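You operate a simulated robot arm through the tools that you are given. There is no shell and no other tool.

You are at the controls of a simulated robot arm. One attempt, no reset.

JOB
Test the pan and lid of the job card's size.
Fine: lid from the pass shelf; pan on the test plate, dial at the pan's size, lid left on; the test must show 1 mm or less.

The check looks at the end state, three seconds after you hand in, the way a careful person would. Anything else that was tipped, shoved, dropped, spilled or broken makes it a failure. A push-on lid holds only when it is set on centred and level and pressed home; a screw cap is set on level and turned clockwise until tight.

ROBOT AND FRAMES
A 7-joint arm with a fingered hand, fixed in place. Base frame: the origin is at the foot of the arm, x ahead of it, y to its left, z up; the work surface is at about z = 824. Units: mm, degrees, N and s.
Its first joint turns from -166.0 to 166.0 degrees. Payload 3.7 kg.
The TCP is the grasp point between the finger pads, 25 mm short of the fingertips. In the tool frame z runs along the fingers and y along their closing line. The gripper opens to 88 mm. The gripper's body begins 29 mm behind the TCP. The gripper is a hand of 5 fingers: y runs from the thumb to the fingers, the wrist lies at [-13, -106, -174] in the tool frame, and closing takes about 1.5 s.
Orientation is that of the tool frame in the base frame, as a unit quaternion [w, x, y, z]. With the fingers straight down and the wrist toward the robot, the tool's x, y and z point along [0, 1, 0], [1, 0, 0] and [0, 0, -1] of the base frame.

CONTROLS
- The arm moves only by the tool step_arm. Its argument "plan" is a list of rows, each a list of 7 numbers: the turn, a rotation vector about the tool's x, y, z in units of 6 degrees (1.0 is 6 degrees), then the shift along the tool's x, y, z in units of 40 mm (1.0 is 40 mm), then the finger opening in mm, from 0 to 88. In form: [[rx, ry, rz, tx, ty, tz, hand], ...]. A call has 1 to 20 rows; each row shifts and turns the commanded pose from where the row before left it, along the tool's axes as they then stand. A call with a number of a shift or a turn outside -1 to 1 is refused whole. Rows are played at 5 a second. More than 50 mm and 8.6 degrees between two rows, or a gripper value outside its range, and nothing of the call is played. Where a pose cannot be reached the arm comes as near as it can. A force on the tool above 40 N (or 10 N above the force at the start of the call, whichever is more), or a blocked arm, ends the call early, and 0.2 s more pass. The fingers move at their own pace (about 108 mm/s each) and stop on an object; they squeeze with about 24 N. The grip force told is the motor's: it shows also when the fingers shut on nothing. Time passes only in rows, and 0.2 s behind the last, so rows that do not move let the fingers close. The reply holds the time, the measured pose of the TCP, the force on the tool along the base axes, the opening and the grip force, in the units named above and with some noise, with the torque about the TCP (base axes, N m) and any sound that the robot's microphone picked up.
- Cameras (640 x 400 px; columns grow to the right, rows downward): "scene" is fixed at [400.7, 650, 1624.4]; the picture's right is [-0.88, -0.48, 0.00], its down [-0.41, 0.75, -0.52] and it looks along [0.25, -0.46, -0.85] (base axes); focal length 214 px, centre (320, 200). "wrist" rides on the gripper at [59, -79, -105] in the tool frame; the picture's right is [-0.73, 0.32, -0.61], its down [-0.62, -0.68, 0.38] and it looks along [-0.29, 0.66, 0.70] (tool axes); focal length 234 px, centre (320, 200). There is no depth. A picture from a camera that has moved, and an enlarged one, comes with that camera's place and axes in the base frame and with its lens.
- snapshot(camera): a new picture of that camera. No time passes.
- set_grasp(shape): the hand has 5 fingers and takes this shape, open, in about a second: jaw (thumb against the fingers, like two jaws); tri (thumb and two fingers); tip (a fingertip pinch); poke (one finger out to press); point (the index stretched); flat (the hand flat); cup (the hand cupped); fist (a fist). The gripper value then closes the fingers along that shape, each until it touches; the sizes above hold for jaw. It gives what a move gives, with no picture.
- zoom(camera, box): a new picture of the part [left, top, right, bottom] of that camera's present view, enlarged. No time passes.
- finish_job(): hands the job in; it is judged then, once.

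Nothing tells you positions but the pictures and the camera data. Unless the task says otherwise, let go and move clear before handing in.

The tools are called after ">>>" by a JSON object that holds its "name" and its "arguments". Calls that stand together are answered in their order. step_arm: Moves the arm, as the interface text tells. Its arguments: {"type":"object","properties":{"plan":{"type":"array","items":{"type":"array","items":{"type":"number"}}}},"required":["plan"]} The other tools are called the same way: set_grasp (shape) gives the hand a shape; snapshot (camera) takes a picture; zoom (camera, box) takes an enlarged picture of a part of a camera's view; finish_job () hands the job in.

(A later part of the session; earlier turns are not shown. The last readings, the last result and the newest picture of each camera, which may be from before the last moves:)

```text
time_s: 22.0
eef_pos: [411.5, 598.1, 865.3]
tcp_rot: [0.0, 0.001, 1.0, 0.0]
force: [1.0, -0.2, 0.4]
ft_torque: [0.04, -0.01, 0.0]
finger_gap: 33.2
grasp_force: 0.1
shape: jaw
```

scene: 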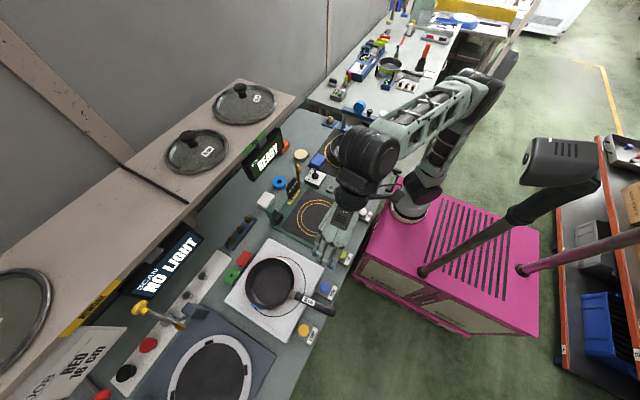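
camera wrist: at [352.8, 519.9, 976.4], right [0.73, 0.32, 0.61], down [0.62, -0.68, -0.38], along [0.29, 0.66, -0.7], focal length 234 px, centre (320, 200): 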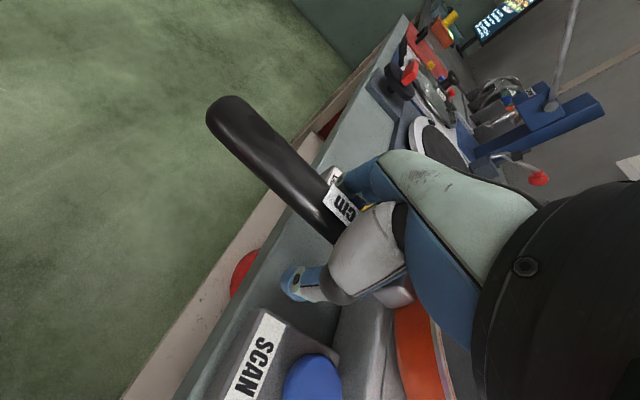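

>>> {"name": "step_arm", "arguments": {"plan": [[0, 0, 0, 0, 0, 0.06, 33], [0, 0, 0, 0, 0, 0.06, 33], [0, 0, 0, 0, 0, 0, 33]]}}

>>> {"name": "snapshot", "arguments": {"camera": "wrist"}}

>>> {"name": "zoom", "arguments": {"camera": "scene", "box": [280, 250, 380, 350]}}

```text
time_s: 22.8
eef_pos: [411.3, 598.3, 860.7]
tcp_rot: [0.0, 0.001, 1.0, -0.001]
force: [0.6, 0.4, 1.1]
ft_torque: [-0.03, -0.01, 0.02]
finger_gap: 33.3
grasp_force: 0.0
shape: jaw
```

```text
taken
camera wrist: at [352.6, 519.2, 964.8], right [0.73, 0.32, 0.61], down [0.62, -0.68, -0.38], along [0.29, 0.66, -0.7], focal length 234 px, centre (320, 200)
```

wrist: 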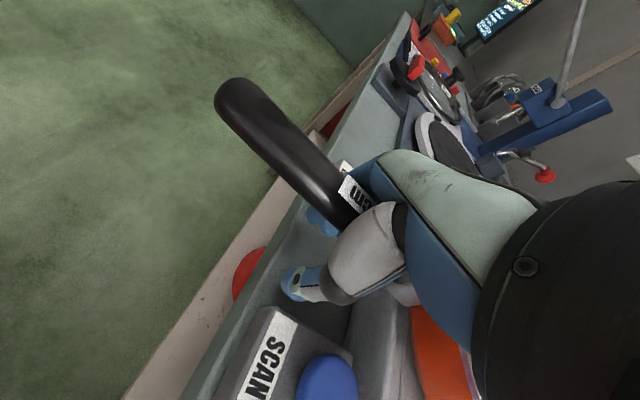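

```text
4.00 times, centred on (330, 300) of scene
camera zoom: at [400.7, 650.0, 1624.4], right [-0.88, -0.48, 0.0], down [-0.41, 0.75, -0.52], along [0.25, -0.46, -0.85], focal length 858 px, centre (280, -200)
```

zoom: 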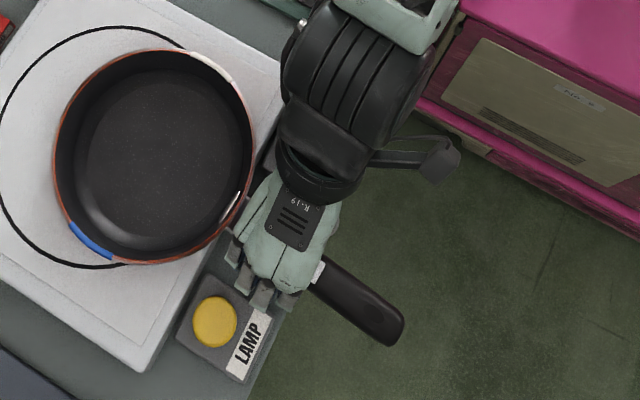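

>>> {"name": "step_arm", "arguments": {"plan": [[0, 0, 0, 0, 0, 0.05, 33], [0, 0, 0, 0, 0, 0, 33]]}}

>>> {"name": "zoom", "arguments": {"camera": "scene", "box": [220, 230, 380, 350]}}

```text
time_s: 23.4
eef_pos: [411.7, 598.5, 858.4]
tcp_rot: [0.0, 0.0, 1.0, -0.001]
force: [0.8, -0.5, 0.0]
ft_torque: [-0.01, 0.02, 0.0]
finger_gap: 33.5
grasp_force: 0.0
shape: jaw
```

```text
3.33 times, centred on (300, 290) of scene
camera zoom: at [400.7, 650.0, 1624.4], right [-0.88, -0.48, 0.0], down [-0.41, 0.75, -0.52], along [0.25, -0.46, -0.85], focal length 715 px, centre (387, -100)
```

zoom: 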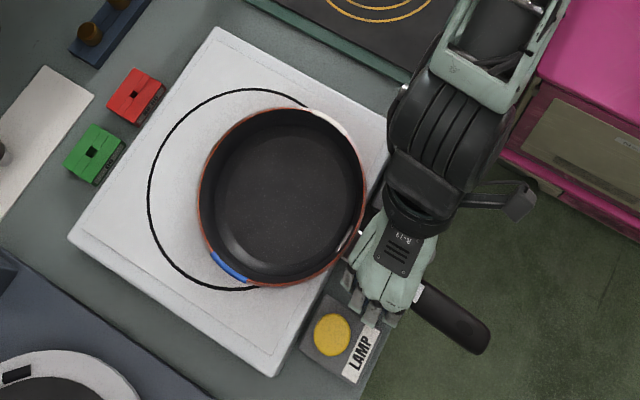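

No palm contact yet, but the handle is now deep in the hand. I'll close around it here.

>>> {"name": "step_arm", "arguments": {"plan": [[0, 0, 0, 0, 0, 0, 20], [0, 0, 0, 0, 0, 0, 0], [0, 0, 0, 0, 0, 0, 0], [0, 0, 0, 0, 0, 0, 0], [0, 0, 0, 0, 0, 0, 0], [0, 0, 0, 0, 0, 0, 0], [0, 0, 0, 0, 0, 0, 0], [0, 0, 0, 0, 0, 0, 0]]}}

>>> {"name": "zoom", "arguments": {"camera": "wrist", "box": [200, 80, 460, 340]}}

>>> {"name": "zoom", "arguments": {"camera": "scene", "box": [220, 230, 380, 350]}}

```text
time_s: 25.2
eef_pos: [412.1, 599.2, 858.0]
tcp_rot: [0.0, 0.001, 1.0, 0.0]
force: [0.4, 1.0, -0.5]
ft_torque: [0.02, 0.0, 0.04]
finger_gap: 0.1
grasp_force: 23.7
shape: jaw
```

```text
1.54 times, centred on (330, 210) of wrist
camera zoom: at [352.5, 520.1, 963.0], right [0.73, 0.32, 0.61], down [0.62, -0.68, -0.38], along [0.29, 0.66, -0.7], focal length 360 px, centre (305, 185)
```

zoom: 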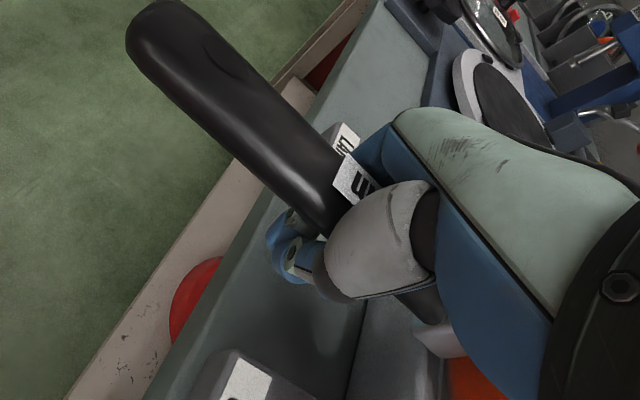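

```text
3.33 times, centred on (300, 290) of scene
camera zoom: at [400.7, 650.0, 1624.4], right [-0.88, -0.48, 0.0], down [-0.41, 0.75, -0.52], along [0.25, -0.46, -0.85], focal length 715 px, centre (387, -100)
```

zoom: 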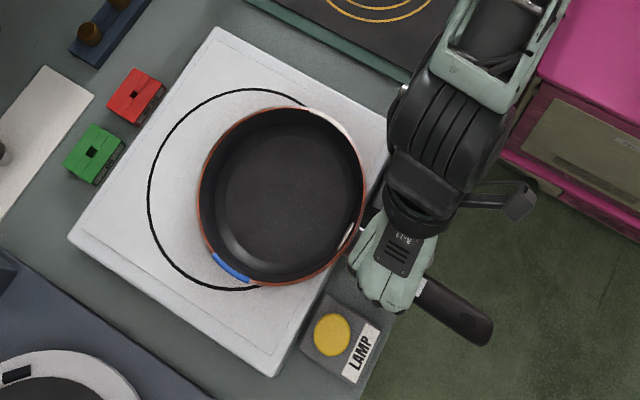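

The fingertips have met beneath the handle, so it is caged between the fingers and the palm. I'll lift slowly and see how the pan hangs.

>>> {"name": "step_arm", "arguments": {"plan": [[0, 0, 0, 0, 0, -0.15, 0], [0, 0, 0, 0, 0, -0.15, 0], [0, 0, 0, 0, 0, -0.15, 0], [0, 0, 0, 0, 0, -0.15, 0], [0, 0, 0, 0, 0, -0.15, 0], [0, 0, 0, 0, 0, 0, 0]]}}

>>> {"name": "snapshot", "arguments": {"camera": "wrist"}}

>>> {"name": "zoom", "arguments": {"camera": "scene", "box": [220, 230, 380, 350]}}

```text
time_s: 26.6
eef_pos: [411.4, 598.5, 888.4]
tcp_rot: [-0.001, 0.001, 1.0, 0.0]
force: [0.5, 1.1, -1.8]
ft_torque: [0.0, 0.14, 0.05]
finger_gap: 0.0
grasp_force: 23.8
shape: jaw
```

```text
taken
camera wrist: at [352.1, 519.7, 993.1], right [0.73, 0.32, 0.61], down [0.62, -0.68, -0.38], along [0.29, 0.66, -0.7], focal length 234 px, centre (320, 200)
```

wrist: 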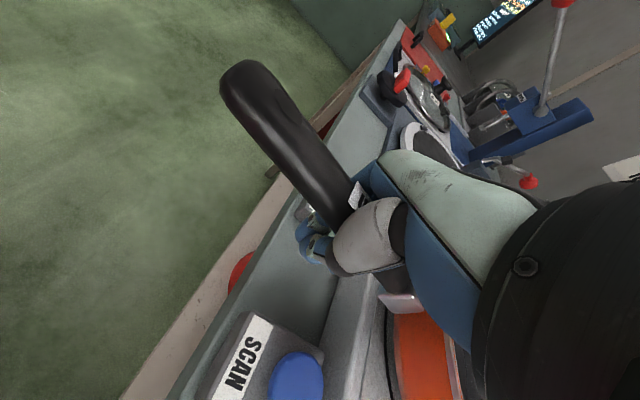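

```text
3.33 times, centred on (300, 290) of scene
camera zoom: at [400.7, 650.0, 1624.4], right [-0.88, -0.48, 0.0], down [-0.41, 0.75, -0.52], along [0.25, -0.46, -0.85], focal length 715 px, centre (387, -100)
```

zoom: 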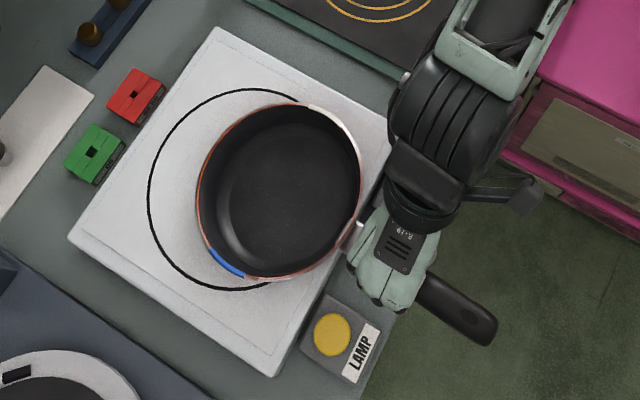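

>>> {"name": "step_arm", "arguments": {"plan": [[0, 0, 0, 0, 0, -0.15, 0], [0, 0, 0, 0, 0, -0.15, 0], [0, 0, 0, 0, 0, -0.15, 0], [0, 0, 0, 0, 0, 0, 0]]}}

>>> {"name": "snapshot", "arguments": {"camera": "wrist"}}

>>> {"name": "zoom", "arguments": {"camera": "scene", "box": [220, 230, 380, 350]}}

```text
time_s: 27.6
eef_pos: [412.1, 598.5, 907.4]
tcp_rot: [0.0, 0.001, 1.0, 0.0]
force: [-0.3, -0.6, -4.0]
ft_torque: [0.02, 0.17, 0.06]
finger_gap: 0.4
grasp_force: 24.1
shape: jaw
```

```text
taken
camera wrist: at [352.3, 519.2, 1011.1], right [0.73, 0.32, 0.61], down [0.62, -0.68, -0.38], along [0.29, 0.66, -0.7], focal length 234 px, centre (320, 200)
```

wrist: 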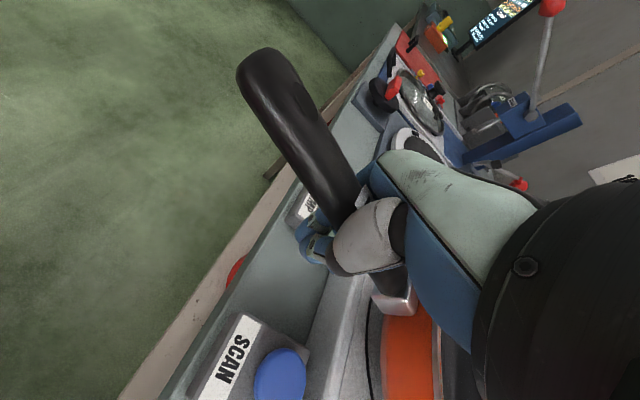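

```text
3.33 times, centred on (300, 290) of scene
camera zoom: at [400.7, 650.0, 1624.4], right [-0.88, -0.48, 0.0], down [-0.41, 0.75, -0.52], along [0.25, -0.46, -0.85], focal length 715 px, centre (387, -100)
```

zoom: 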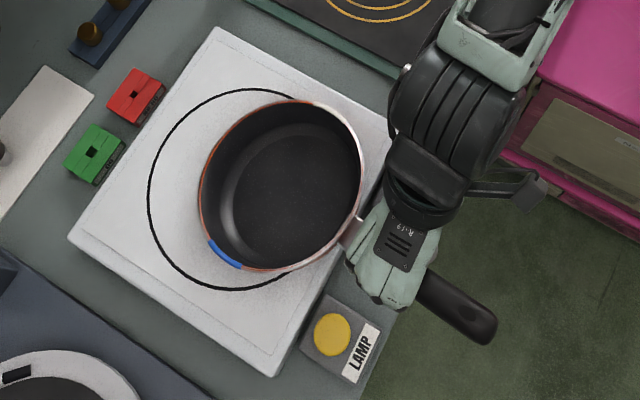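

>>> {"name": "step_arm", "arguments": {"plan": [[0, 0, 0, 0, 0, -0.15, 0], [0, 0, 0, 0, 0, -0.15, 0], [0, 0, 0, 0, 0, -0.15, 0], [0, 0, 0, 0, 0, 0, 0], [0, 0, 0, 0, 0, 0, 0]]}}

>>> {"name": "snapshot", "arguments": {"camera": "wrist"}}

>>> {"name": "zoom", "arguments": {"camera": "scene", "box": [220, 230, 380, 350]}}

```text
time_s: 28.8
eef_pos: [412.5, 598.3, 924.2]
tcp_rot: [0.0, 0.0, 1.0, -0.001]
force: [-0.3, 0.1, -2.9]
ft_torque: [0.05, 0.15, 0.03]
finger_gap: 0.0
grasp_force: 24.0
shape: jaw
```

```text
taken
camera wrist: at [353.4, 519.4, 1028.6], right [0.73, 0.32, 0.61], down [0.62, -0.68, -0.38], along [0.29, 0.66, -0.7], focal length 234 px, centre (320, 200)
```

wrist: 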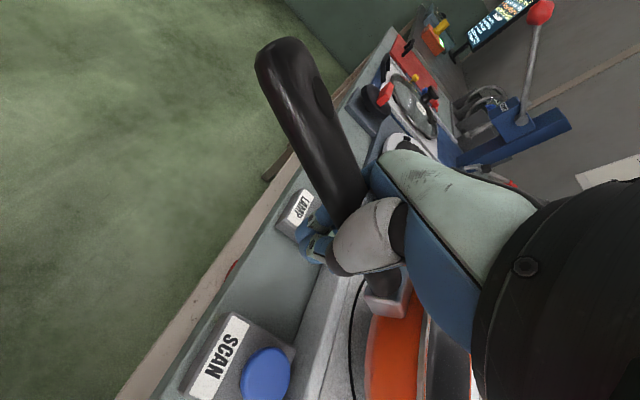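

```text
3.33 times, centred on (300, 290) of scene
camera zoom: at [400.7, 650.0, 1624.4], right [-0.88, -0.48, 0.0], down [-0.41, 0.75, -0.52], along [0.25, -0.46, -0.85], focal length 715 px, centre (387, -100)
```

zoom: 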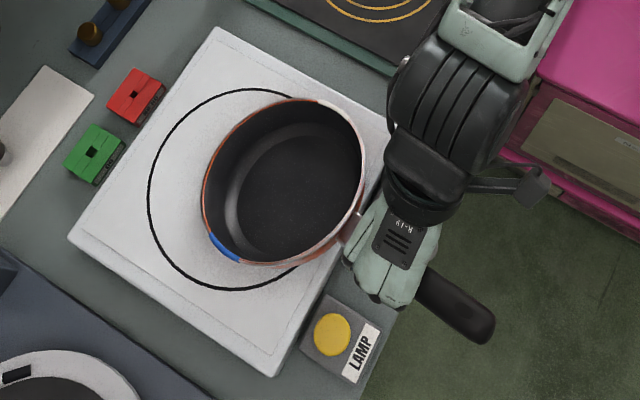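

The hand's palm doesn't stop the handle from pivoting, so I'll set the pan back flat. I'll carry it by its wall near the handle instead, which is much closer to its centre of mass.

>>> {"name": "step_arm", "arguments": {"plan": [[0, 0, 0, 0, 0, 0.2, 0], [0, 0, 0, 0, 0, 0.2, 0], [0, 0, 0, 0, 0, 0.2, 0], [0, 0, 0, 0, 0, 0.2, 0], [0, 0, 0, 0, 0, 0.2, 0], [0, 0, 0, 0, 0, 0.2, 0], [0, 0, 0, 0, 0, 0.2, 0], [0, 0, 0, 0, 0, 0.15, 0], [0, 0, 0, 0, 0, 0, 0]]}}

>>> {"name": "zoom", "arguments": {"camera": "scene", "box": [220, 230, 380, 350]}}

```text
time_s: 30.8
eef_pos: [412.1, 598.2, 862.1]
tcp_rot: [0.0, 0.001, 1.0, 0.0]
force: [-1.1, -0.3, -2.8]
ft_torque: [-0.09, -0.02, -0.01]
finger_gap: 0.0
grasp_force: 24.2
shape: jaw
```

```text
3.33 times, centred on (300, 290) of scene
camera zoom: at [400.7, 650.0, 1624.4], right [-0.88, -0.48, 0.0], down [-0.41, 0.75, -0.52], along [0.25, -0.46, -0.85], focal length 715 px, centre (387, -100)
```

zoom: 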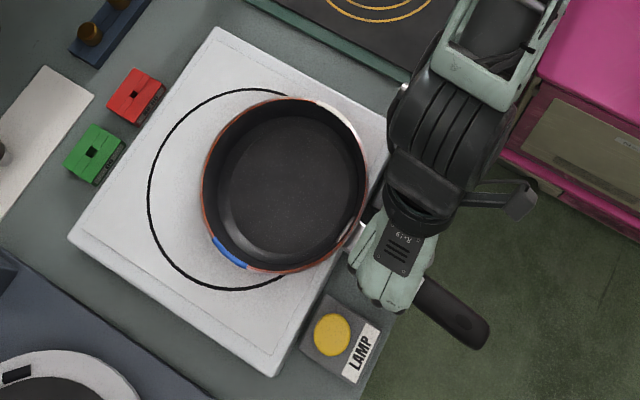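

>>> {"name": "step_arm", "arguments": {"plan": [[0, 0, 0, 0, 0, 0.08, 0], [0, 0, 0, 0, 0, 0.05, 0], [0, 0, 0, 0, 0, 0, 0]]}}

>>> {"name": "zoom", "arguments": {"camera": "scene", "box": [220, 230, 380, 350]}}

>>> {"name": "snapshot", "arguments": {"camera": "wrist"}}

```text
time_s: 31.6
eef_pos: [412.1, 598.2, 856.2]
tcp_rot: [0.0, 0.001, 1.0, 0.0]
force: [-1.1, 1.2, -1.9]
ft_torque: [-0.09, -0.05, 0.0]
finger_gap: 0.0
grasp_force: 23.9
shape: jaw
```

```text
3.33 times, centred on (300, 290) of scene
camera zoom: at [400.7, 650.0, 1624.4], right [-0.88, -0.48, 0.0], down [-0.41, 0.75, -0.52], along [0.25, -0.46, -0.85], focal length 715 px, centre (387, -100)
```

zoom: 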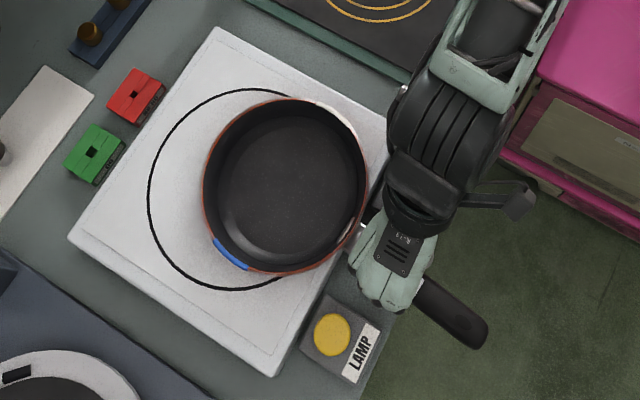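

```text
taken
camera wrist: at [352.8, 519.6, 961.0], right [0.73, 0.32, 0.61], down [0.62, -0.68, -0.38], along [0.29, 0.66, -0.7], focal length 234 px, centre (320, 200)
```

wrist: 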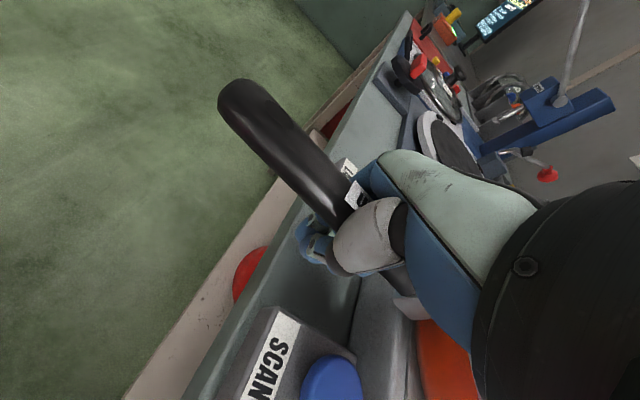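

The pan looks flat again. I'll open the fingers a little, straight up from the handle, and check.

>>> {"name": "step_arm", "arguments": {"plan": [[0, 0, 0, 0, 0, 0, 10], [0, 0, 0, 0, 0, 0, 20], [0, 0, 0, 0, 0, 0, 33], [0, 0, 0, 0, 0, 0, 33], [0, 0, 0, 0, 0, 0, 33]]}}

>>> {"name": "zoom", "arguments": {"camera": "scene", "box": [220, 230, 380, 350]}}

>>> {"name": "snapshot", "arguments": {"camera": "wrist"}}

```text
time_s: 32.8
eef_pos: [411.2, 597.4, 855.4]
tcp_rot: [0.0, 0.001, 1.0, -0.001]
force: [-0.3, 0.7, 0.5]
ft_torque: [0.03, 0.02, -0.01]
finger_gap: 32.4
grasp_force: 0.1
shape: jaw
```

```text
3.33 times, centred on (300, 290) of scene
camera zoom: at [400.7, 650.0, 1624.4], right [-0.88, -0.48, 0.0], down [-0.41, 0.75, -0.52], along [0.25, -0.46, -0.85], focal length 715 px, centre (387, -100)
```

zoom: 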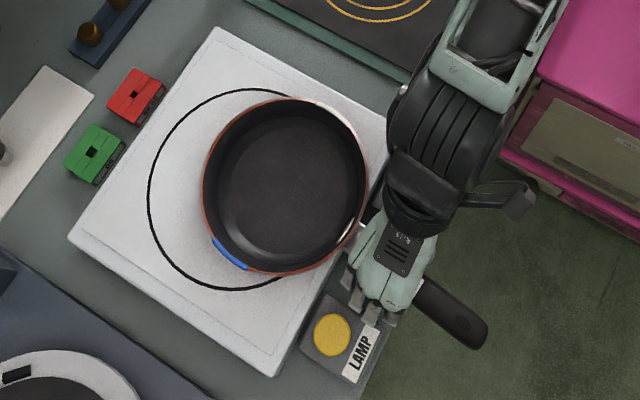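

```text
taken
camera wrist: at [352.8, 519.6, 961.1], right [0.73, 0.32, 0.61], down [0.62, -0.68, -0.38], along [0.29, 0.66, -0.7], focal length 234 px, centre (320, 200)
```

wrist: 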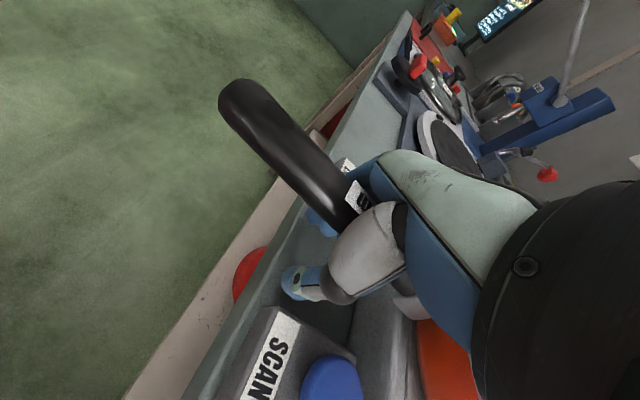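

Released cleanly. I'll rise, turn the hand to a wall-gripping yaw and take a clear look at the pan's height and rim.

>>> {"name": "step_arm", "arguments": {"plan": [[0, 0, 0, 0, 0, -0.5, 33], [0, 0, 0, 0, 0, -1, 33], [0, 0, 0, 0, 0, -1, 33], [0, 0, 0, 0, 0, -1, 60], [0, 0, 0, 0.1, -0.7, -0.5, 60], [0, 0, 0, 0.1, -0.7, -0.5, 60], [0, 0, 0.917, 0, 0, 0, 60], [0, 0, 0.917, 0, 0, 0, 60], [0, 0, 0.917, 0, 0, 0, 60], [0, 0, 0.917, 0, 0, 0, 60], [0, 0, 0.917, 0, 0, 0, 60], [0, 0, 0.917, 0, 0, 0, 60], [0, 0, 0.917, 0, 0, 0, 60], [0, 0, 0.917, 0, 0, 0, 60], [0, 0, 0.917, 0, 0, 0, 60], [0, 0, 0.917, 0, 0, 0, 60]]}}

>>> {"name": "snapshot", "arguments": {"camera": "wrist"}}

>>> {"name": "zoom", "arguments": {"camera": "scene", "box": [220, 230, 380, 350]}}

```text
time_s: 36.2
eef_pos: [402.6, 542.1, 1036.2]
tcp_rot: [0.0, 0.464, 0.886, 0.0]
force: [0.5, -0.5, 0.7]
ft_torque: [0.0, -0.02, -0.01]
finger_gap: 59.9
grasp_force: 0.1
shape: jaw
```

```text
taken
camera wrist: at [305.1, 545.2, 1141.5], right [0.68, -0.41, 0.61], down [-0.2, -0.9, -0.38], along [0.71, 0.14, -0.7], focal length 234 px, centre (320, 200)
```

wrist: 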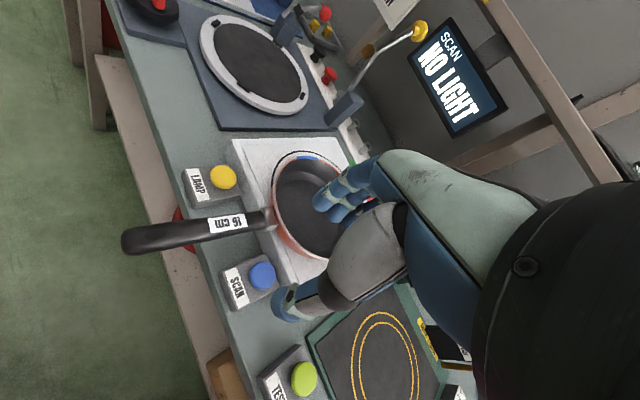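

```text
3.33 times, centred on (300, 290) of scene
camera zoom: at [400.7, 650.0, 1624.4], right [-0.88, -0.48, 0.0], down [-0.41, 0.75, -0.52], along [0.25, -0.46, -0.85], focal length 715 px, centre (387, -100)
```

zoom: 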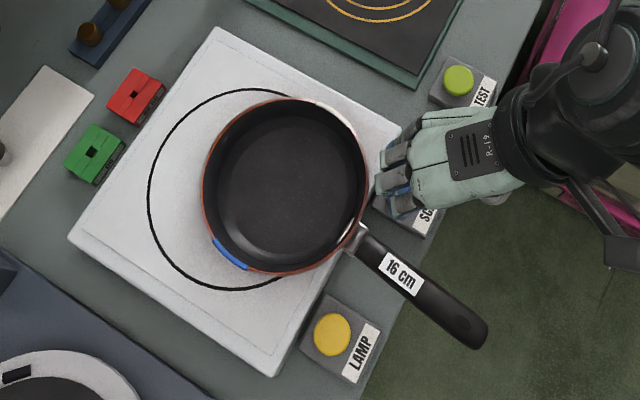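

>>> {"name": "zoom", "arguments": {"camera": "wrist", "box": [110, 110, 400, 320]}}

>>> {"name": "zoom", "arguments": {"camera": "wrist", "box": [220, 130, 360, 270]}}

>>> {"name": "zoom", "arguments": {"camera": "scene", "box": [230, 240, 330, 340]}}

```text
1.90 times, centred on (255, 215) of wrist
camera zoom: at [305.1, 545.2, 1141.5], right [0.68, -0.41, 0.61], down [-0.2, -0.9, -0.38], along [0.71, 0.14, -0.7], focal length 446 px, centre (444, 171)
```

zoom: 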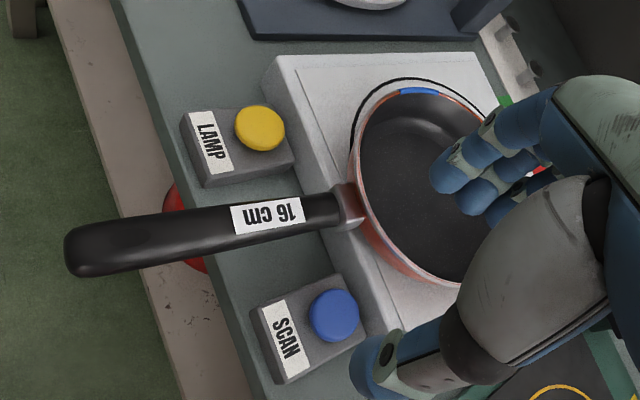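

```text
2.86 times, centred on (290, 200) of wrist
camera zoom: at [305.1, 545.2, 1141.5], right [0.68, -0.41, 0.61], down [-0.2, -0.9, -0.38], along [0.71, 0.14, -0.7], focal length 669 px, centre (406, 200)
```

zoom: 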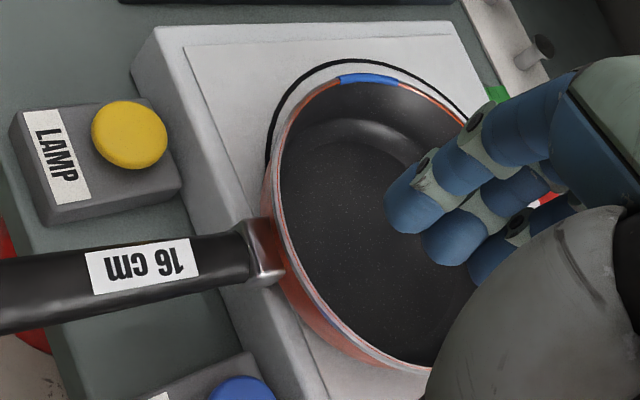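

```text
4.00 times, centred on (280, 290) of scene
camera zoom: at [400.7, 650.0, 1624.4], right [-0.88, -0.48, 0.0], down [-0.41, 0.75, -0.52], along [0.25, -0.46, -0.85], focal length 858 px, centre (480, -160)
```

zoom: 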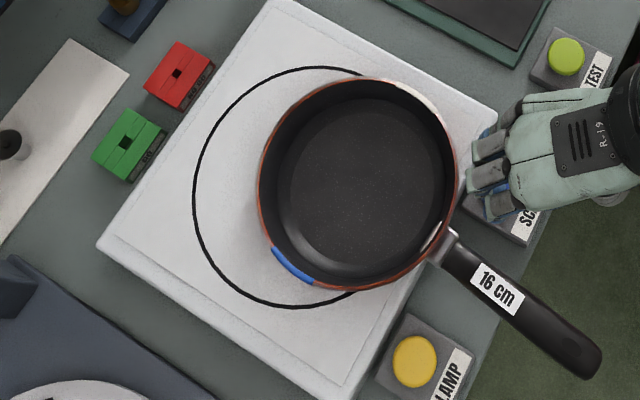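

I put the rim at z≈902 with the pan centre near (545,587), and the plate top at z≈865. I'll look at the hand's finger layout before gripping the wall.

>>> {"name": "zoom", "arguments": {"camera": "scene", "box": [330, 240, 390, 290]}}

>>> {"name": "zoom", "arguments": {"camera": "wrist", "box": [260, 140, 440, 330]}}

```text
8.00 times, centred on (360, 265) of scene
camera zoom: at [400.7, 650.0, 1624.4], right [-0.88, -0.48, 0.0], down [-0.41, 0.75, -0.52], along [0.25, -0.46, -0.85], focal length 1716 px, centre (0, -320)
```

zoom: 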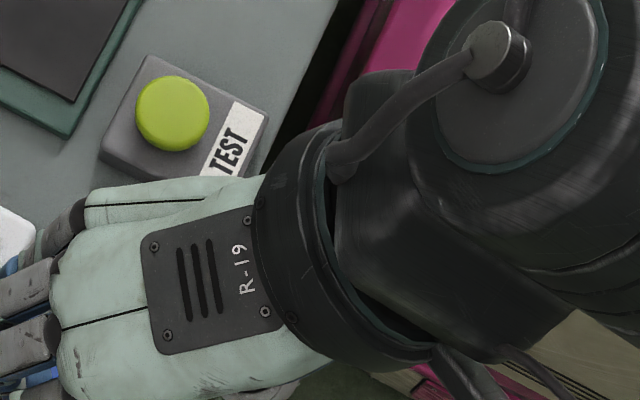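

```text
2.11 times, centred on (350, 235) of wrist
camera zoom: at [305.1, 545.2, 1141.5], right [0.68, -0.41, 0.61], down [-0.2, -0.9, -0.38], along [0.71, 0.14, -0.7], focal length 493 px, centre (257, 126)
```

zoom: 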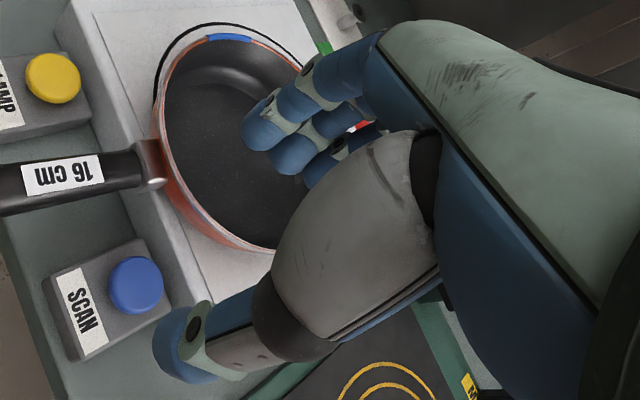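

The thumb opposes the index finger and the other fingers extend to one side. I'll position over the pan wall beside the handle, thumb outside and fingers inside, and check before descending.

>>> {"name": "step_arm", "arguments": {"plan": [[0, 0, 0, -0.18, 0.4, 0.4, 52], [0, 0, 0, -0.18, 0.4, 0.4, 52], [0, 0, 0, -0.18, 0.4, 0.4, 52], [0, 0, 0, -0.17, 0.4, 0.4, 52], [0, 0, 0, 0, 0, 0.3, 52], [0, 0, 0, 0, 0, 0, 52]]}}

>>> {"name": "snapshot", "arguments": {"camera": "wrist"}}

>>> {"name": "zoom", "arguments": {"camera": "scene", "box": [230, 240, 350, 340]}}

```text
time_s: 37.6
eef_pos: [472.7, 555.3, 960.3]
tcp_rot: [0.0, 0.464, 0.886, -0.001]
force: [1.0, 0.9, 0.2]
ft_torque: [0.02, -0.02, -0.01]
finger_gap: 52.5
grasp_force: 0.1
shape: jaw
```

```text
taken
camera wrist: at [373.0, 559.0, 1065.1], right [0.68, -0.41, 0.61], down [-0.2, -0.9, -0.38], along [0.71, 0.14, -0.7], focal length 234 px, centre (320, 200)
```

wrist: 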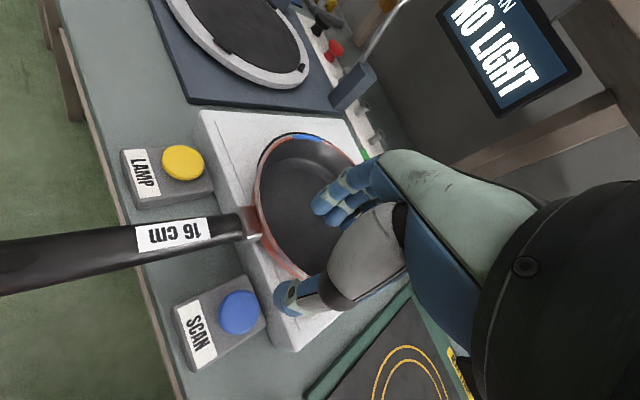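

```text
4.00 times, centred on (290, 290) of scene
camera zoom: at [400.7, 650.0, 1624.4], right [-0.88, -0.48, 0.0], down [-0.41, 0.75, -0.52], along [0.25, -0.46, -0.85], focal length 858 px, centre (440, -160)
```

zoom: 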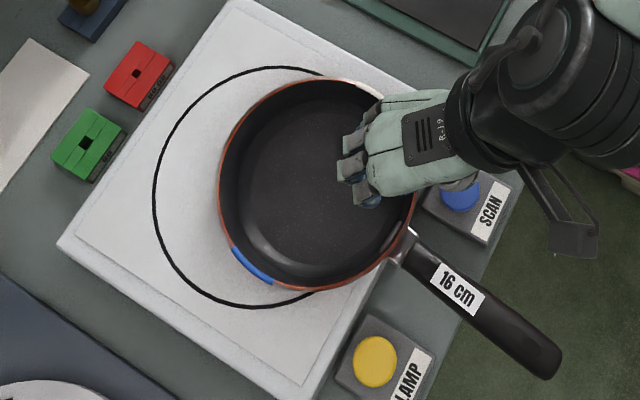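

>>> {"name": "zoom", "arguments": {"camera": "wrist", "box": [220, 170, 380, 330]}}

```text
2.50 times, centred on (300, 250) of wrist
camera zoom: at [373.0, 559.0, 1065.1], right [0.68, -0.41, 0.61], down [-0.2, -0.9, -0.38], along [0.71, 0.14, -0.7], focal length 585 px, centre (370, 75)
```

zoom: 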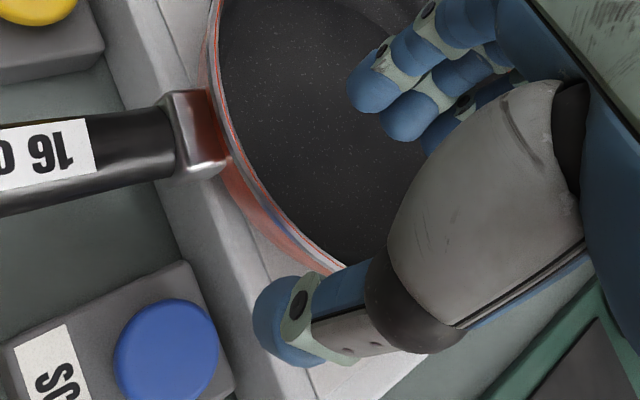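

The grasp point is right above the rim. Descending most of the way, then I'll check.

>>> {"name": "step_arm", "arguments": {"plan": [[0, 0, 0, 0, 0, 0.3, 52], [0, 0, 0, 0, 0, 0.3, 52], [0, 0, 0, 0, 0, 0.3, 52], [0, 0, 0, 0, 0, 0.2, 52], [0, 0, 0, 0, 0, 0, 52]]}}

>>> {"name": "zoom", "arguments": {"camera": "wrist", "box": [220, 170, 380, 330]}}

>>> {"name": "zoom", "arguments": {"camera": "scene", "box": [230, 240, 350, 340]}}

```text
time_s: 38.8
eef_pos: [471.7, 556.0, 916.7]
tcp_rot: [0.0, 0.462, 0.887, 0.0]
force: [-0.1, 0.1, -0.3]
ft_torque: [-0.02, 0.02, -0.03]
finger_gap: 52.7
grasp_force: 0.1
shape: jaw
```

```text
2.50 times, centred on (300, 250) of wrist
camera zoom: at [373.1, 558.8, 1020.6], right [0.68, -0.41, 0.61], down [-0.2, -0.9, -0.38], along [0.71, 0.14, -0.7], focal length 585 px, centre (370, 75)
```

zoom: 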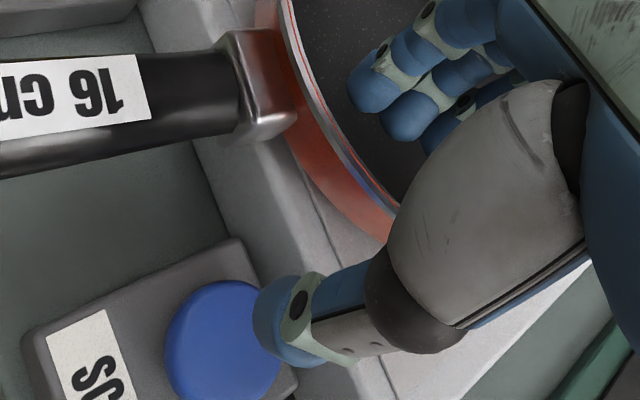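

```text
4.00 times, centred on (290, 290) of scene
camera zoom: at [400.7, 650.0, 1624.4], right [-0.88, -0.48, 0.0], down [-0.41, 0.75, -0.52], along [0.25, -0.46, -0.85], focal length 858 px, centre (440, -160)
```

zoom: 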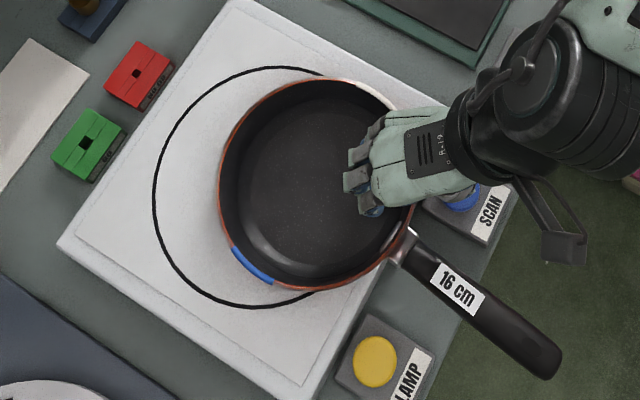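

>>> {"name": "step_arm", "arguments": {"plan": [[0, 0, 0, 0, 0, 0.2, 52], [0, 0, 0, 0, 0, 0.2, 52], [0, 0, 0, 0, 0, 0, 52]]}}

>>> {"name": "zoom", "arguments": {"camera": "wrist", "box": [220, 170, 380, 330]}}

```text
time_s: 39.6
eef_pos: [472.6, 555.8, 900.7]
tcp_rot: [0.0, 0.462, 0.887, 0.0]
force: [0.5, -0.7, -0.2]
ft_torque: [-0.03, 0.01, 0.0]
finger_gap: 52.3
grasp_force: 0.2
shape: jaw
```

```text
2.50 times, centred on (300, 250) of wrist
camera zoom: at [373.5, 559.3, 1005.0], right [0.68, -0.41, 0.61], down [-0.2, -0.9, -0.38], along [0.7, 0.14, -0.7], focal length 585 px, centre (370, 75)
```

zoom: 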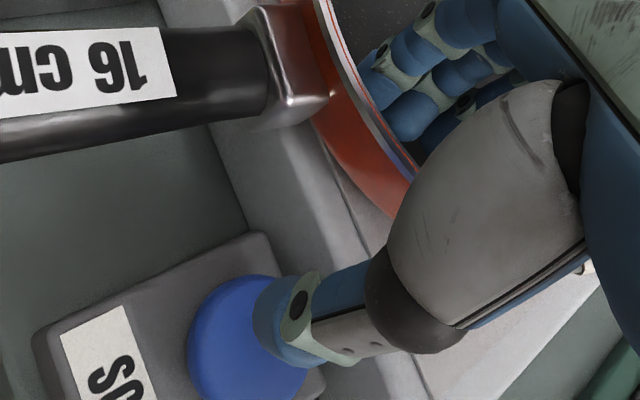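

Fingers are inside the pan and the thumb is outside. Closing on the wall.

>>> {"name": "step_arm", "arguments": {"plan": [[0, 0, 0, 0, 0, 0, 35], [0, 0, 0, 0, 0, 0, 18], [0, 0, 0, 0, 0, 0, 0], [0, 0, 0, 0, 0, 0, 0], [0, 0, 0, 0, 0, 0, 0], [0, 0, 0, 0, 0, 0, 0], [0, 0, 0, 0, 0, 0, 0], [0, 0, 0, 0, 0, 0, 0]]}}

>>> {"name": "snapshot", "arguments": {"camera": "wrist"}}

>>> {"name": "zoom", "arguments": {"camera": "scene", "box": [230, 240, 350, 340]}}

```text
time_s: 41.4
eef_pos: [470.9, 556.7, 900.6]
tcp_rot: [0.0, 0.462, 0.887, 0.0]
force: [-0.4, 0.8, -0.2]
ft_torque: [0.18, -0.31, 0.04]
finger_gap: 8.5
grasp_force: 24.3
shape: jaw
```

```text
taken
camera wrist: at [373.4, 559.3, 1005.2], right [0.68, -0.41, 0.61], down [-0.2, -0.9, -0.38], along [0.7, 0.14, -0.7], focal length 234 px, centre (320, 200)
```

wrist: 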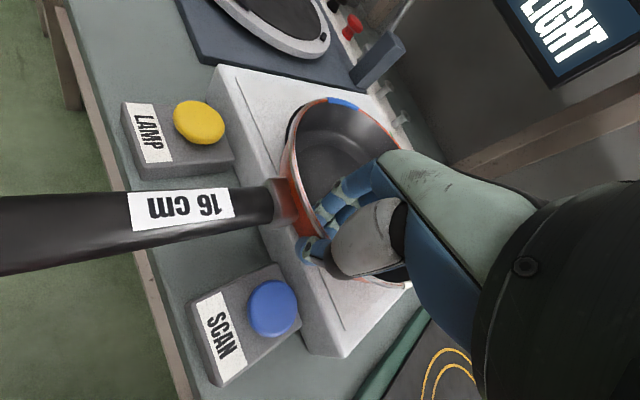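

```text
4.00 times, centred on (290, 290) of scene
camera zoom: at [400.7, 650.0, 1624.4], right [-0.88, -0.48, 0.0], down [-0.41, 0.75, -0.52], along [0.25, -0.46, -0.85], focal length 858 px, centre (440, -160)
```

zoom: 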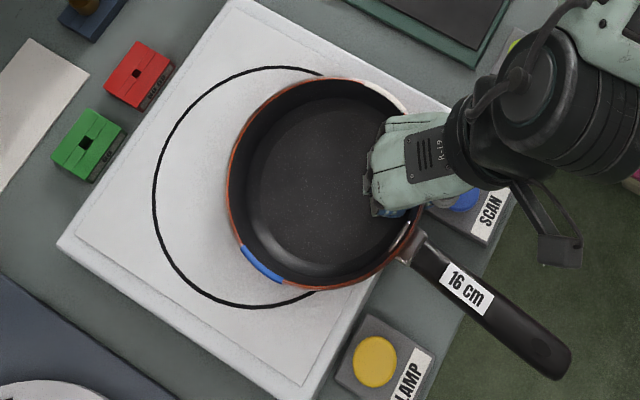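

Gripped on the wall. I'll lift slowly and check whether the pan comes up level.

>>> {"name": "step_arm", "arguments": {"plan": [[0, 0, 0, 0, 0, -0.1, 0], [0, 0, 0, 0, 0, -0.1, 0], [0, 0, 0, 0, 0, -0.1, 0], [0, 0, 0, 0, 0, -0.1, 0], [0, 0, 0, 0, 0, -0.1, 0], [0, 0, 0, 0, 0, 0, 0]]}}

>>> {"name": "snapshot", "arguments": {"camera": "wrist"}}

>>> {"name": "zoom", "arguments": {"camera": "scene", "box": [230, 240, 350, 340]}}

```text
time_s: 42.8
eef_pos: [472.1, 556.3, 921.0]
tcp_rot: [0.0, 0.463, 0.886, 0.0]
force: [-0.1, 0.9, -2.4]
ft_torque: [-0.02, -0.01, 0.06]
finger_gap: 8.0
grasp_force: 23.8
shape: jaw
```

```text
taken
camera wrist: at [373.3, 559.2, 1025.2], right [0.68, -0.41, 0.61], down [-0.2, -0.9, -0.38], along [0.7, 0.14, -0.7], focal length 234 px, centre (320, 200)
```

wrist: 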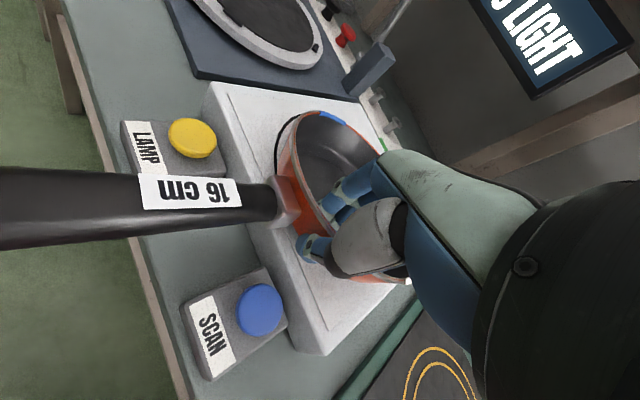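

```text
4.00 times, centred on (290, 290) of scene
camera zoom: at [400.7, 650.0, 1624.4], right [-0.88, -0.48, 0.0], down [-0.41, 0.75, -0.52], along [0.25, -0.46, -0.85], focal length 858 px, centre (440, -160)
```

zoom: 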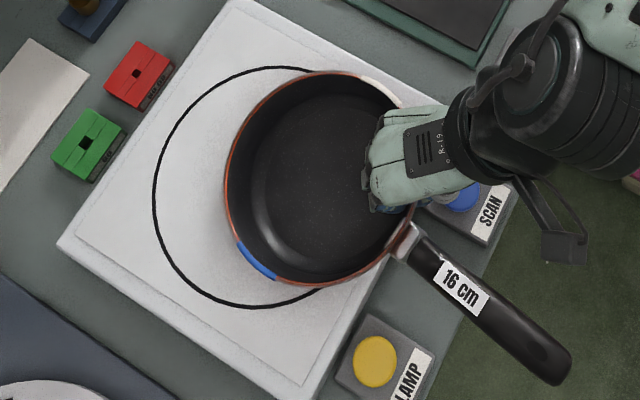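

>>> {"name": "step_arm", "arguments": {"plan": [[0, 0, 0, 0, 0, -0.1, 0], [0, 0, 0, 0, 0, -0.1, 0], [0, 0, 0, 0, 0, -0.1, 0], [0, 0, 0, 0, 0, -0.1, 0], [0, 0, 0, 0, 0, -0.1, 0], [0, 0, 0, 0, 0, 0, 0]]}}

>>> {"name": "snapshot", "arguments": {"camera": "wrist"}}

>>> {"name": "zoom", "arguments": {"camera": "scene", "box": [230, 240, 350, 340]}}

```text
time_s: 44.2
eef_pos: [472.8, 555.8, 941.1]
tcp_rot: [0.0, 0.463, 0.887, 0.0]
force: [0.9, -0.5, -2.3]
ft_torque: [-0.03, -0.01, 0.01]
finger_gap: 8.0
grasp_force: 23.4
shape: jaw
```

```text
taken
camera wrist: at [373.1, 558.8, 1045.2], right [0.68, -0.41, 0.61], down [-0.2, -0.9, -0.38], along [0.7, 0.14, -0.7], focal length 234 px, centre (320, 200)
```

wrist: 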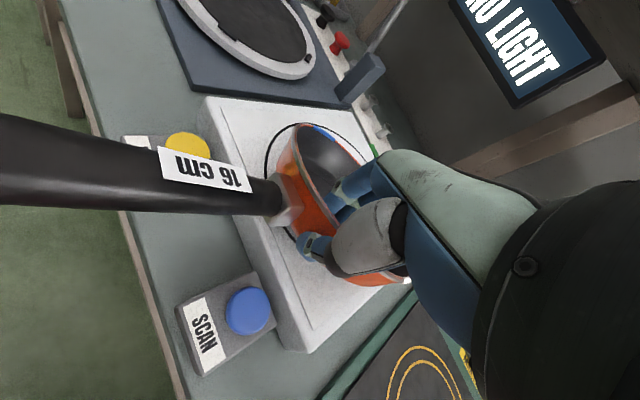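

```text
4.00 times, centred on (290, 290) of scene
camera zoom: at [400.7, 650.0, 1624.4], right [-0.88, -0.48, 0.0], down [-0.41, 0.75, -0.52], along [0.25, -0.46, -0.85], focal length 858 px, centre (440, -160)
```

zoom: 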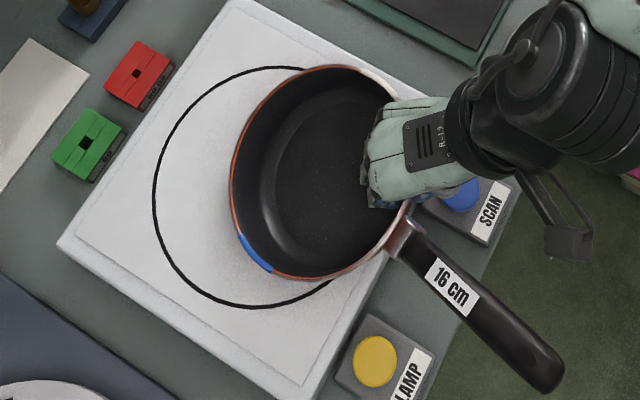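

The wall grip also acts as a hinge. I'll set the pan back down. A better grip is to clamp the handle with the hand rolled sideways: fingers under the handle spread toward the pan, thumb on top behind them, which resists the tipping moment.

>>> {"name": "step_arm", "arguments": {"plan": [[0, 0, 0, 0, 0, 0.2, 0], [0, 0, 0, 0, 0, 0.2, 0], [0, 0, 0, 0, 0, 0.2, 0], [0, 0, 0, 0, 0, 0.2, 0], [0, 0, 0, 0, 0, 0.15, 0], [0, 0, 0, 0, 0, 0.06, 0], [0, 0, 0, 0, 0, 0, 0]]}}

>>> {"name": "snapshot", "arguments": {"camera": "wrist"}}

>>> {"name": "zoom", "arguments": {"camera": "scene", "box": [230, 240, 350, 340]}}

```text
time_s: 45.8
eef_pos: [472.4, 555.4, 900.5]
tcp_rot: [0.0, 0.462, 0.887, -0.001]
force: [-2.1, -2.2, 3.3]
ft_torque: [0.29, -0.54, -0.05]
finger_gap: 8.9
grasp_force: 24.1
shape: jaw
```

```text
taken
camera wrist: at [373.6, 558.6, 1005.5], right [0.68, -0.41, 0.61], down [-0.2, -0.9, -0.38], along [0.71, 0.14, -0.7], focal length 234 px, centre (320, 200)
```

wrist: 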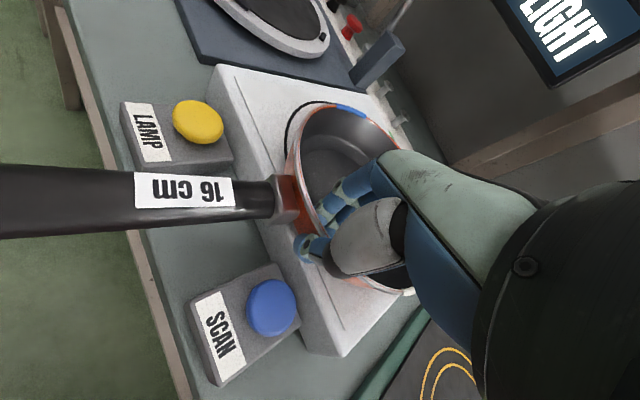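

```text
4.00 times, centred on (290, 290) of scene
camera zoom: at [400.7, 650.0, 1624.4], right [-0.88, -0.48, 0.0], down [-0.41, 0.75, -0.52], along [0.25, -0.46, -0.85], focal length 858 px, centre (440, -160)
```

zoom: 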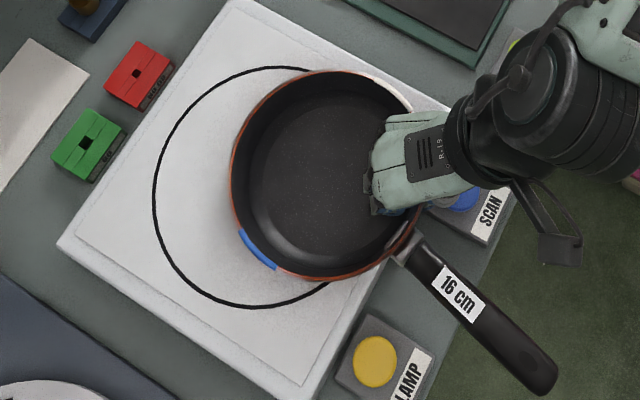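

Pan is flat again. I now see why it tipped: the flared wall makes vertical pads push the wrong way. I'll re-grip with the hand leaning inward about 28°, so the thumb presses low outside and the fingers high inside. First I'll release and rise.

>>> {"name": "step_arm", "arguments": {"plan": [[0, 0, 0, 0, 0, 0, 20], [0, 0, 0, 0, 0, 0, 45], [0, 0, 0, 0, 0, 0, 45], [0, 0, 0, 0, 0, -0.3, 45], [0, 0, 0, 0, 0, -0.5, 45], [0, 0, 0, 0, 0, -0.5, 45], [0, 0, 0, 0, 0, 0, 45]]}}

>>> {"name": "snapshot", "arguments": {"camera": "wrist"}}

>>> {"name": "zoom", "arguments": {"camera": "scene", "box": [230, 240, 350, 340]}}

```text
time_s: 47.4
eef_pos: [471.2, 556.1, 953.1]
tcp_rot: [0.0, 0.462, 0.887, 0.001]
force: [0.1, 0.5, 0.1]
ft_torque: [0.02, 0.01, 0.0]
finger_gap: 44.6
grasp_force: 0.0
shape: jaw
```

```text
taken
camera wrist: at [373.0, 557.9, 1057.4], right [0.68, -0.41, 0.61], down [-0.2, -0.9, -0.38], along [0.7, 0.14, -0.7], focal length 234 px, centre (320, 200)
```

wrist: 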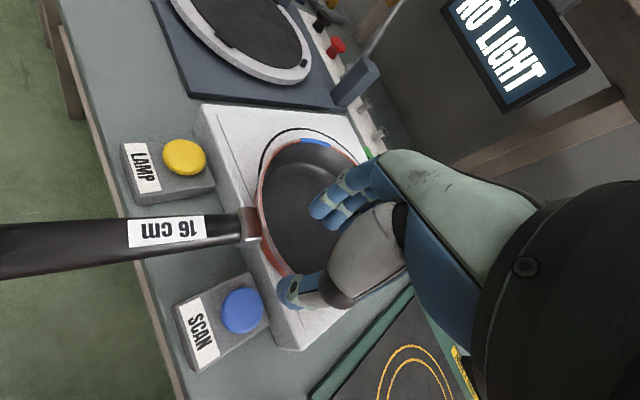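

```text
4.00 times, centred on (290, 290) of scene
camera zoom: at [400.7, 650.0, 1624.4], right [-0.88, -0.48, 0.0], down [-0.41, 0.75, -0.52], along [0.25, -0.46, -0.85], focal length 858 px, centre (440, -160)
```

zoom: 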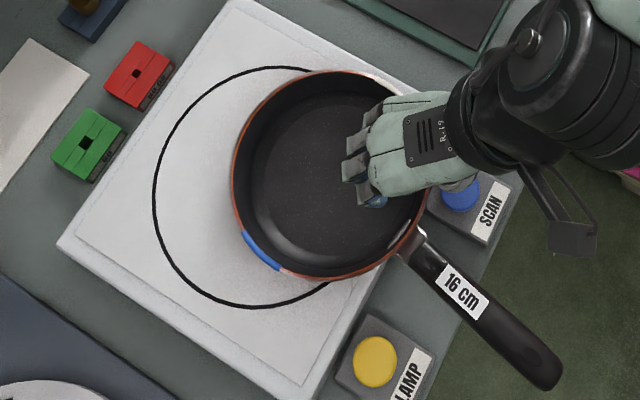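

The pan centre is now near (540,577). I'll back outward slightly, lean the hand, then approach along the wall's slope.

>>> {"name": "step_arm", "arguments": {"plan": [[0, 0, 0, -0.07, -0.4, -0.1, 36], [0, 0, 0, -0.07, -0.4, 0, 36], [-0.805, 0, 0, 0, 0, 0, 36], [-0.805, 0, 0, 0, 0, 0, 36], [-0.805, 0, 0, 0, 0, 0, 36], [-0.805, 0, 0, 0, 0, 0, 36], [-0.805, 0, 0, 0, 0, 0, 36], [-0.805, 0, 0, 0, 0, 0, 36], [0, 0, 0, 0, 0, 0, 36]]}}

>>> {"name": "snapshot", "arguments": {"camera": "wrist"}}

>>> {"name": "zoom", "arguments": {"camera": "scene", "box": [230, 220, 390, 340]}}

```text
time_s: 49.4
eef_pos: [449.1, 533.5, 955.4]
tcp_rot: [0.116, 0.447, 0.859, 0.222]
force: [0.0, -0.3, 0.0]
ft_torque: [0.0, 0.02, -0.03]
finger_gap: 36.6
grasp_force: 0.1
shape: jaw
```

```text
taken
camera wrist: at [316.8, 512.1, 1009.3], right [0.41, -0.6, 0.69], down [0.02, -0.75, -0.67], along [0.91, 0.28, -0.29], focal length 234 px, centre (320, 200)
```

wrist: 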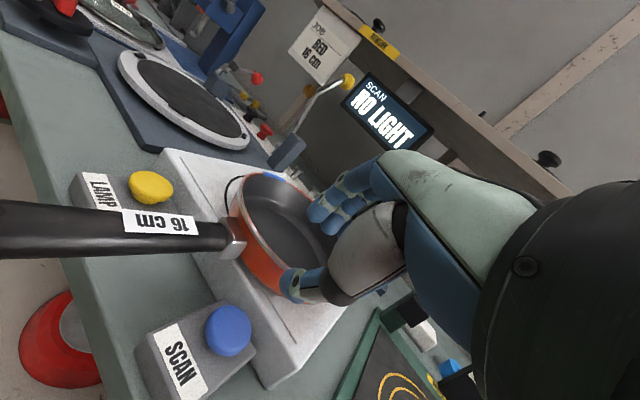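

```text
3.33 times, centred on (310, 280) of scene
camera zoom: at [400.7, 650.0, 1624.4], right [-0.88, -0.48, 0.0], down [-0.41, 0.75, -0.52], along [0.25, -0.46, -0.85], focal length 715 px, centre (353, -67)
```

zoom: 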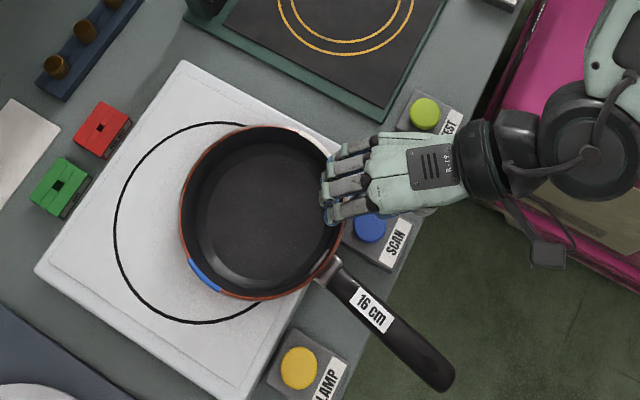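

>>> {"name": "zoom", "arguments": {"camera": "wrist", "box": [190, 150, 380, 310]}}

```text
2.50 times, centred on (285, 230) of wrist
camera zoom: at [316.8, 512.1, 1009.3], right [0.41, -0.6, 0.69], down [0.02, -0.75, -0.67], along [0.91, 0.28, -0.29], focal length 585 px, centre (408, 125)
```

zoom: 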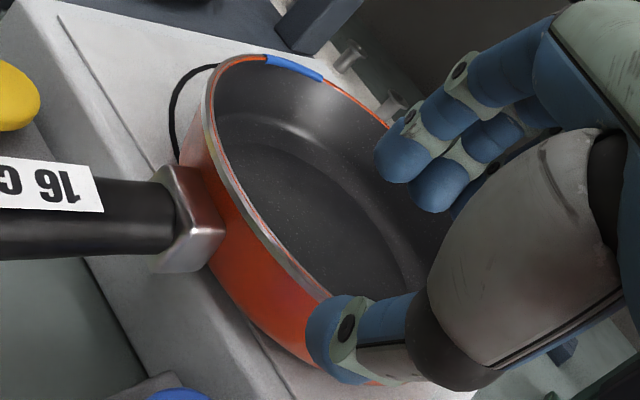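

>>> {"name": "step_arm", "arguments": {"plan": [[0, 0, 0, 0, -0.16, 0.2, 36], [0, 0, 0, 0, 0, 0.35, 36], [0, 0, 0, 0, 0, 0.35, 36], [0, 0, 0, 0, 0, 0, 36]]}}

>>> {"name": "zoom", "arguments": {"camera": "wrist", "box": [190, 150, 380, 310]}}

```text
time_s: 50.4
eef_pos: [459.8, 538.4, 920.9]
tcp_rot: [0.116, 0.448, 0.858, 0.222]
force: [0.6, -0.2, 0.6]
ft_torque: [-0.01, -0.01, 0.0]
finger_gap: 36.5
grasp_force: 0.1
shape: jaw
```

```text
2.50 times, centred on (285, 230) of wrist
camera zoom: at [327.2, 518.6, 974.9], right [0.41, -0.6, 0.69], down [0.02, -0.75, -0.67], along [0.91, 0.28, -0.29], focal length 585 px, centre (408, 125)
```

zoom: 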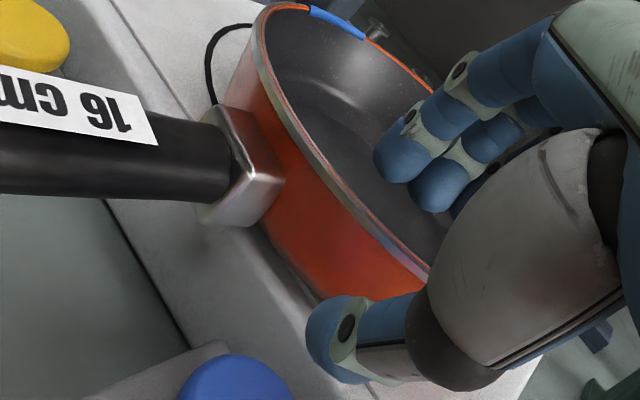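

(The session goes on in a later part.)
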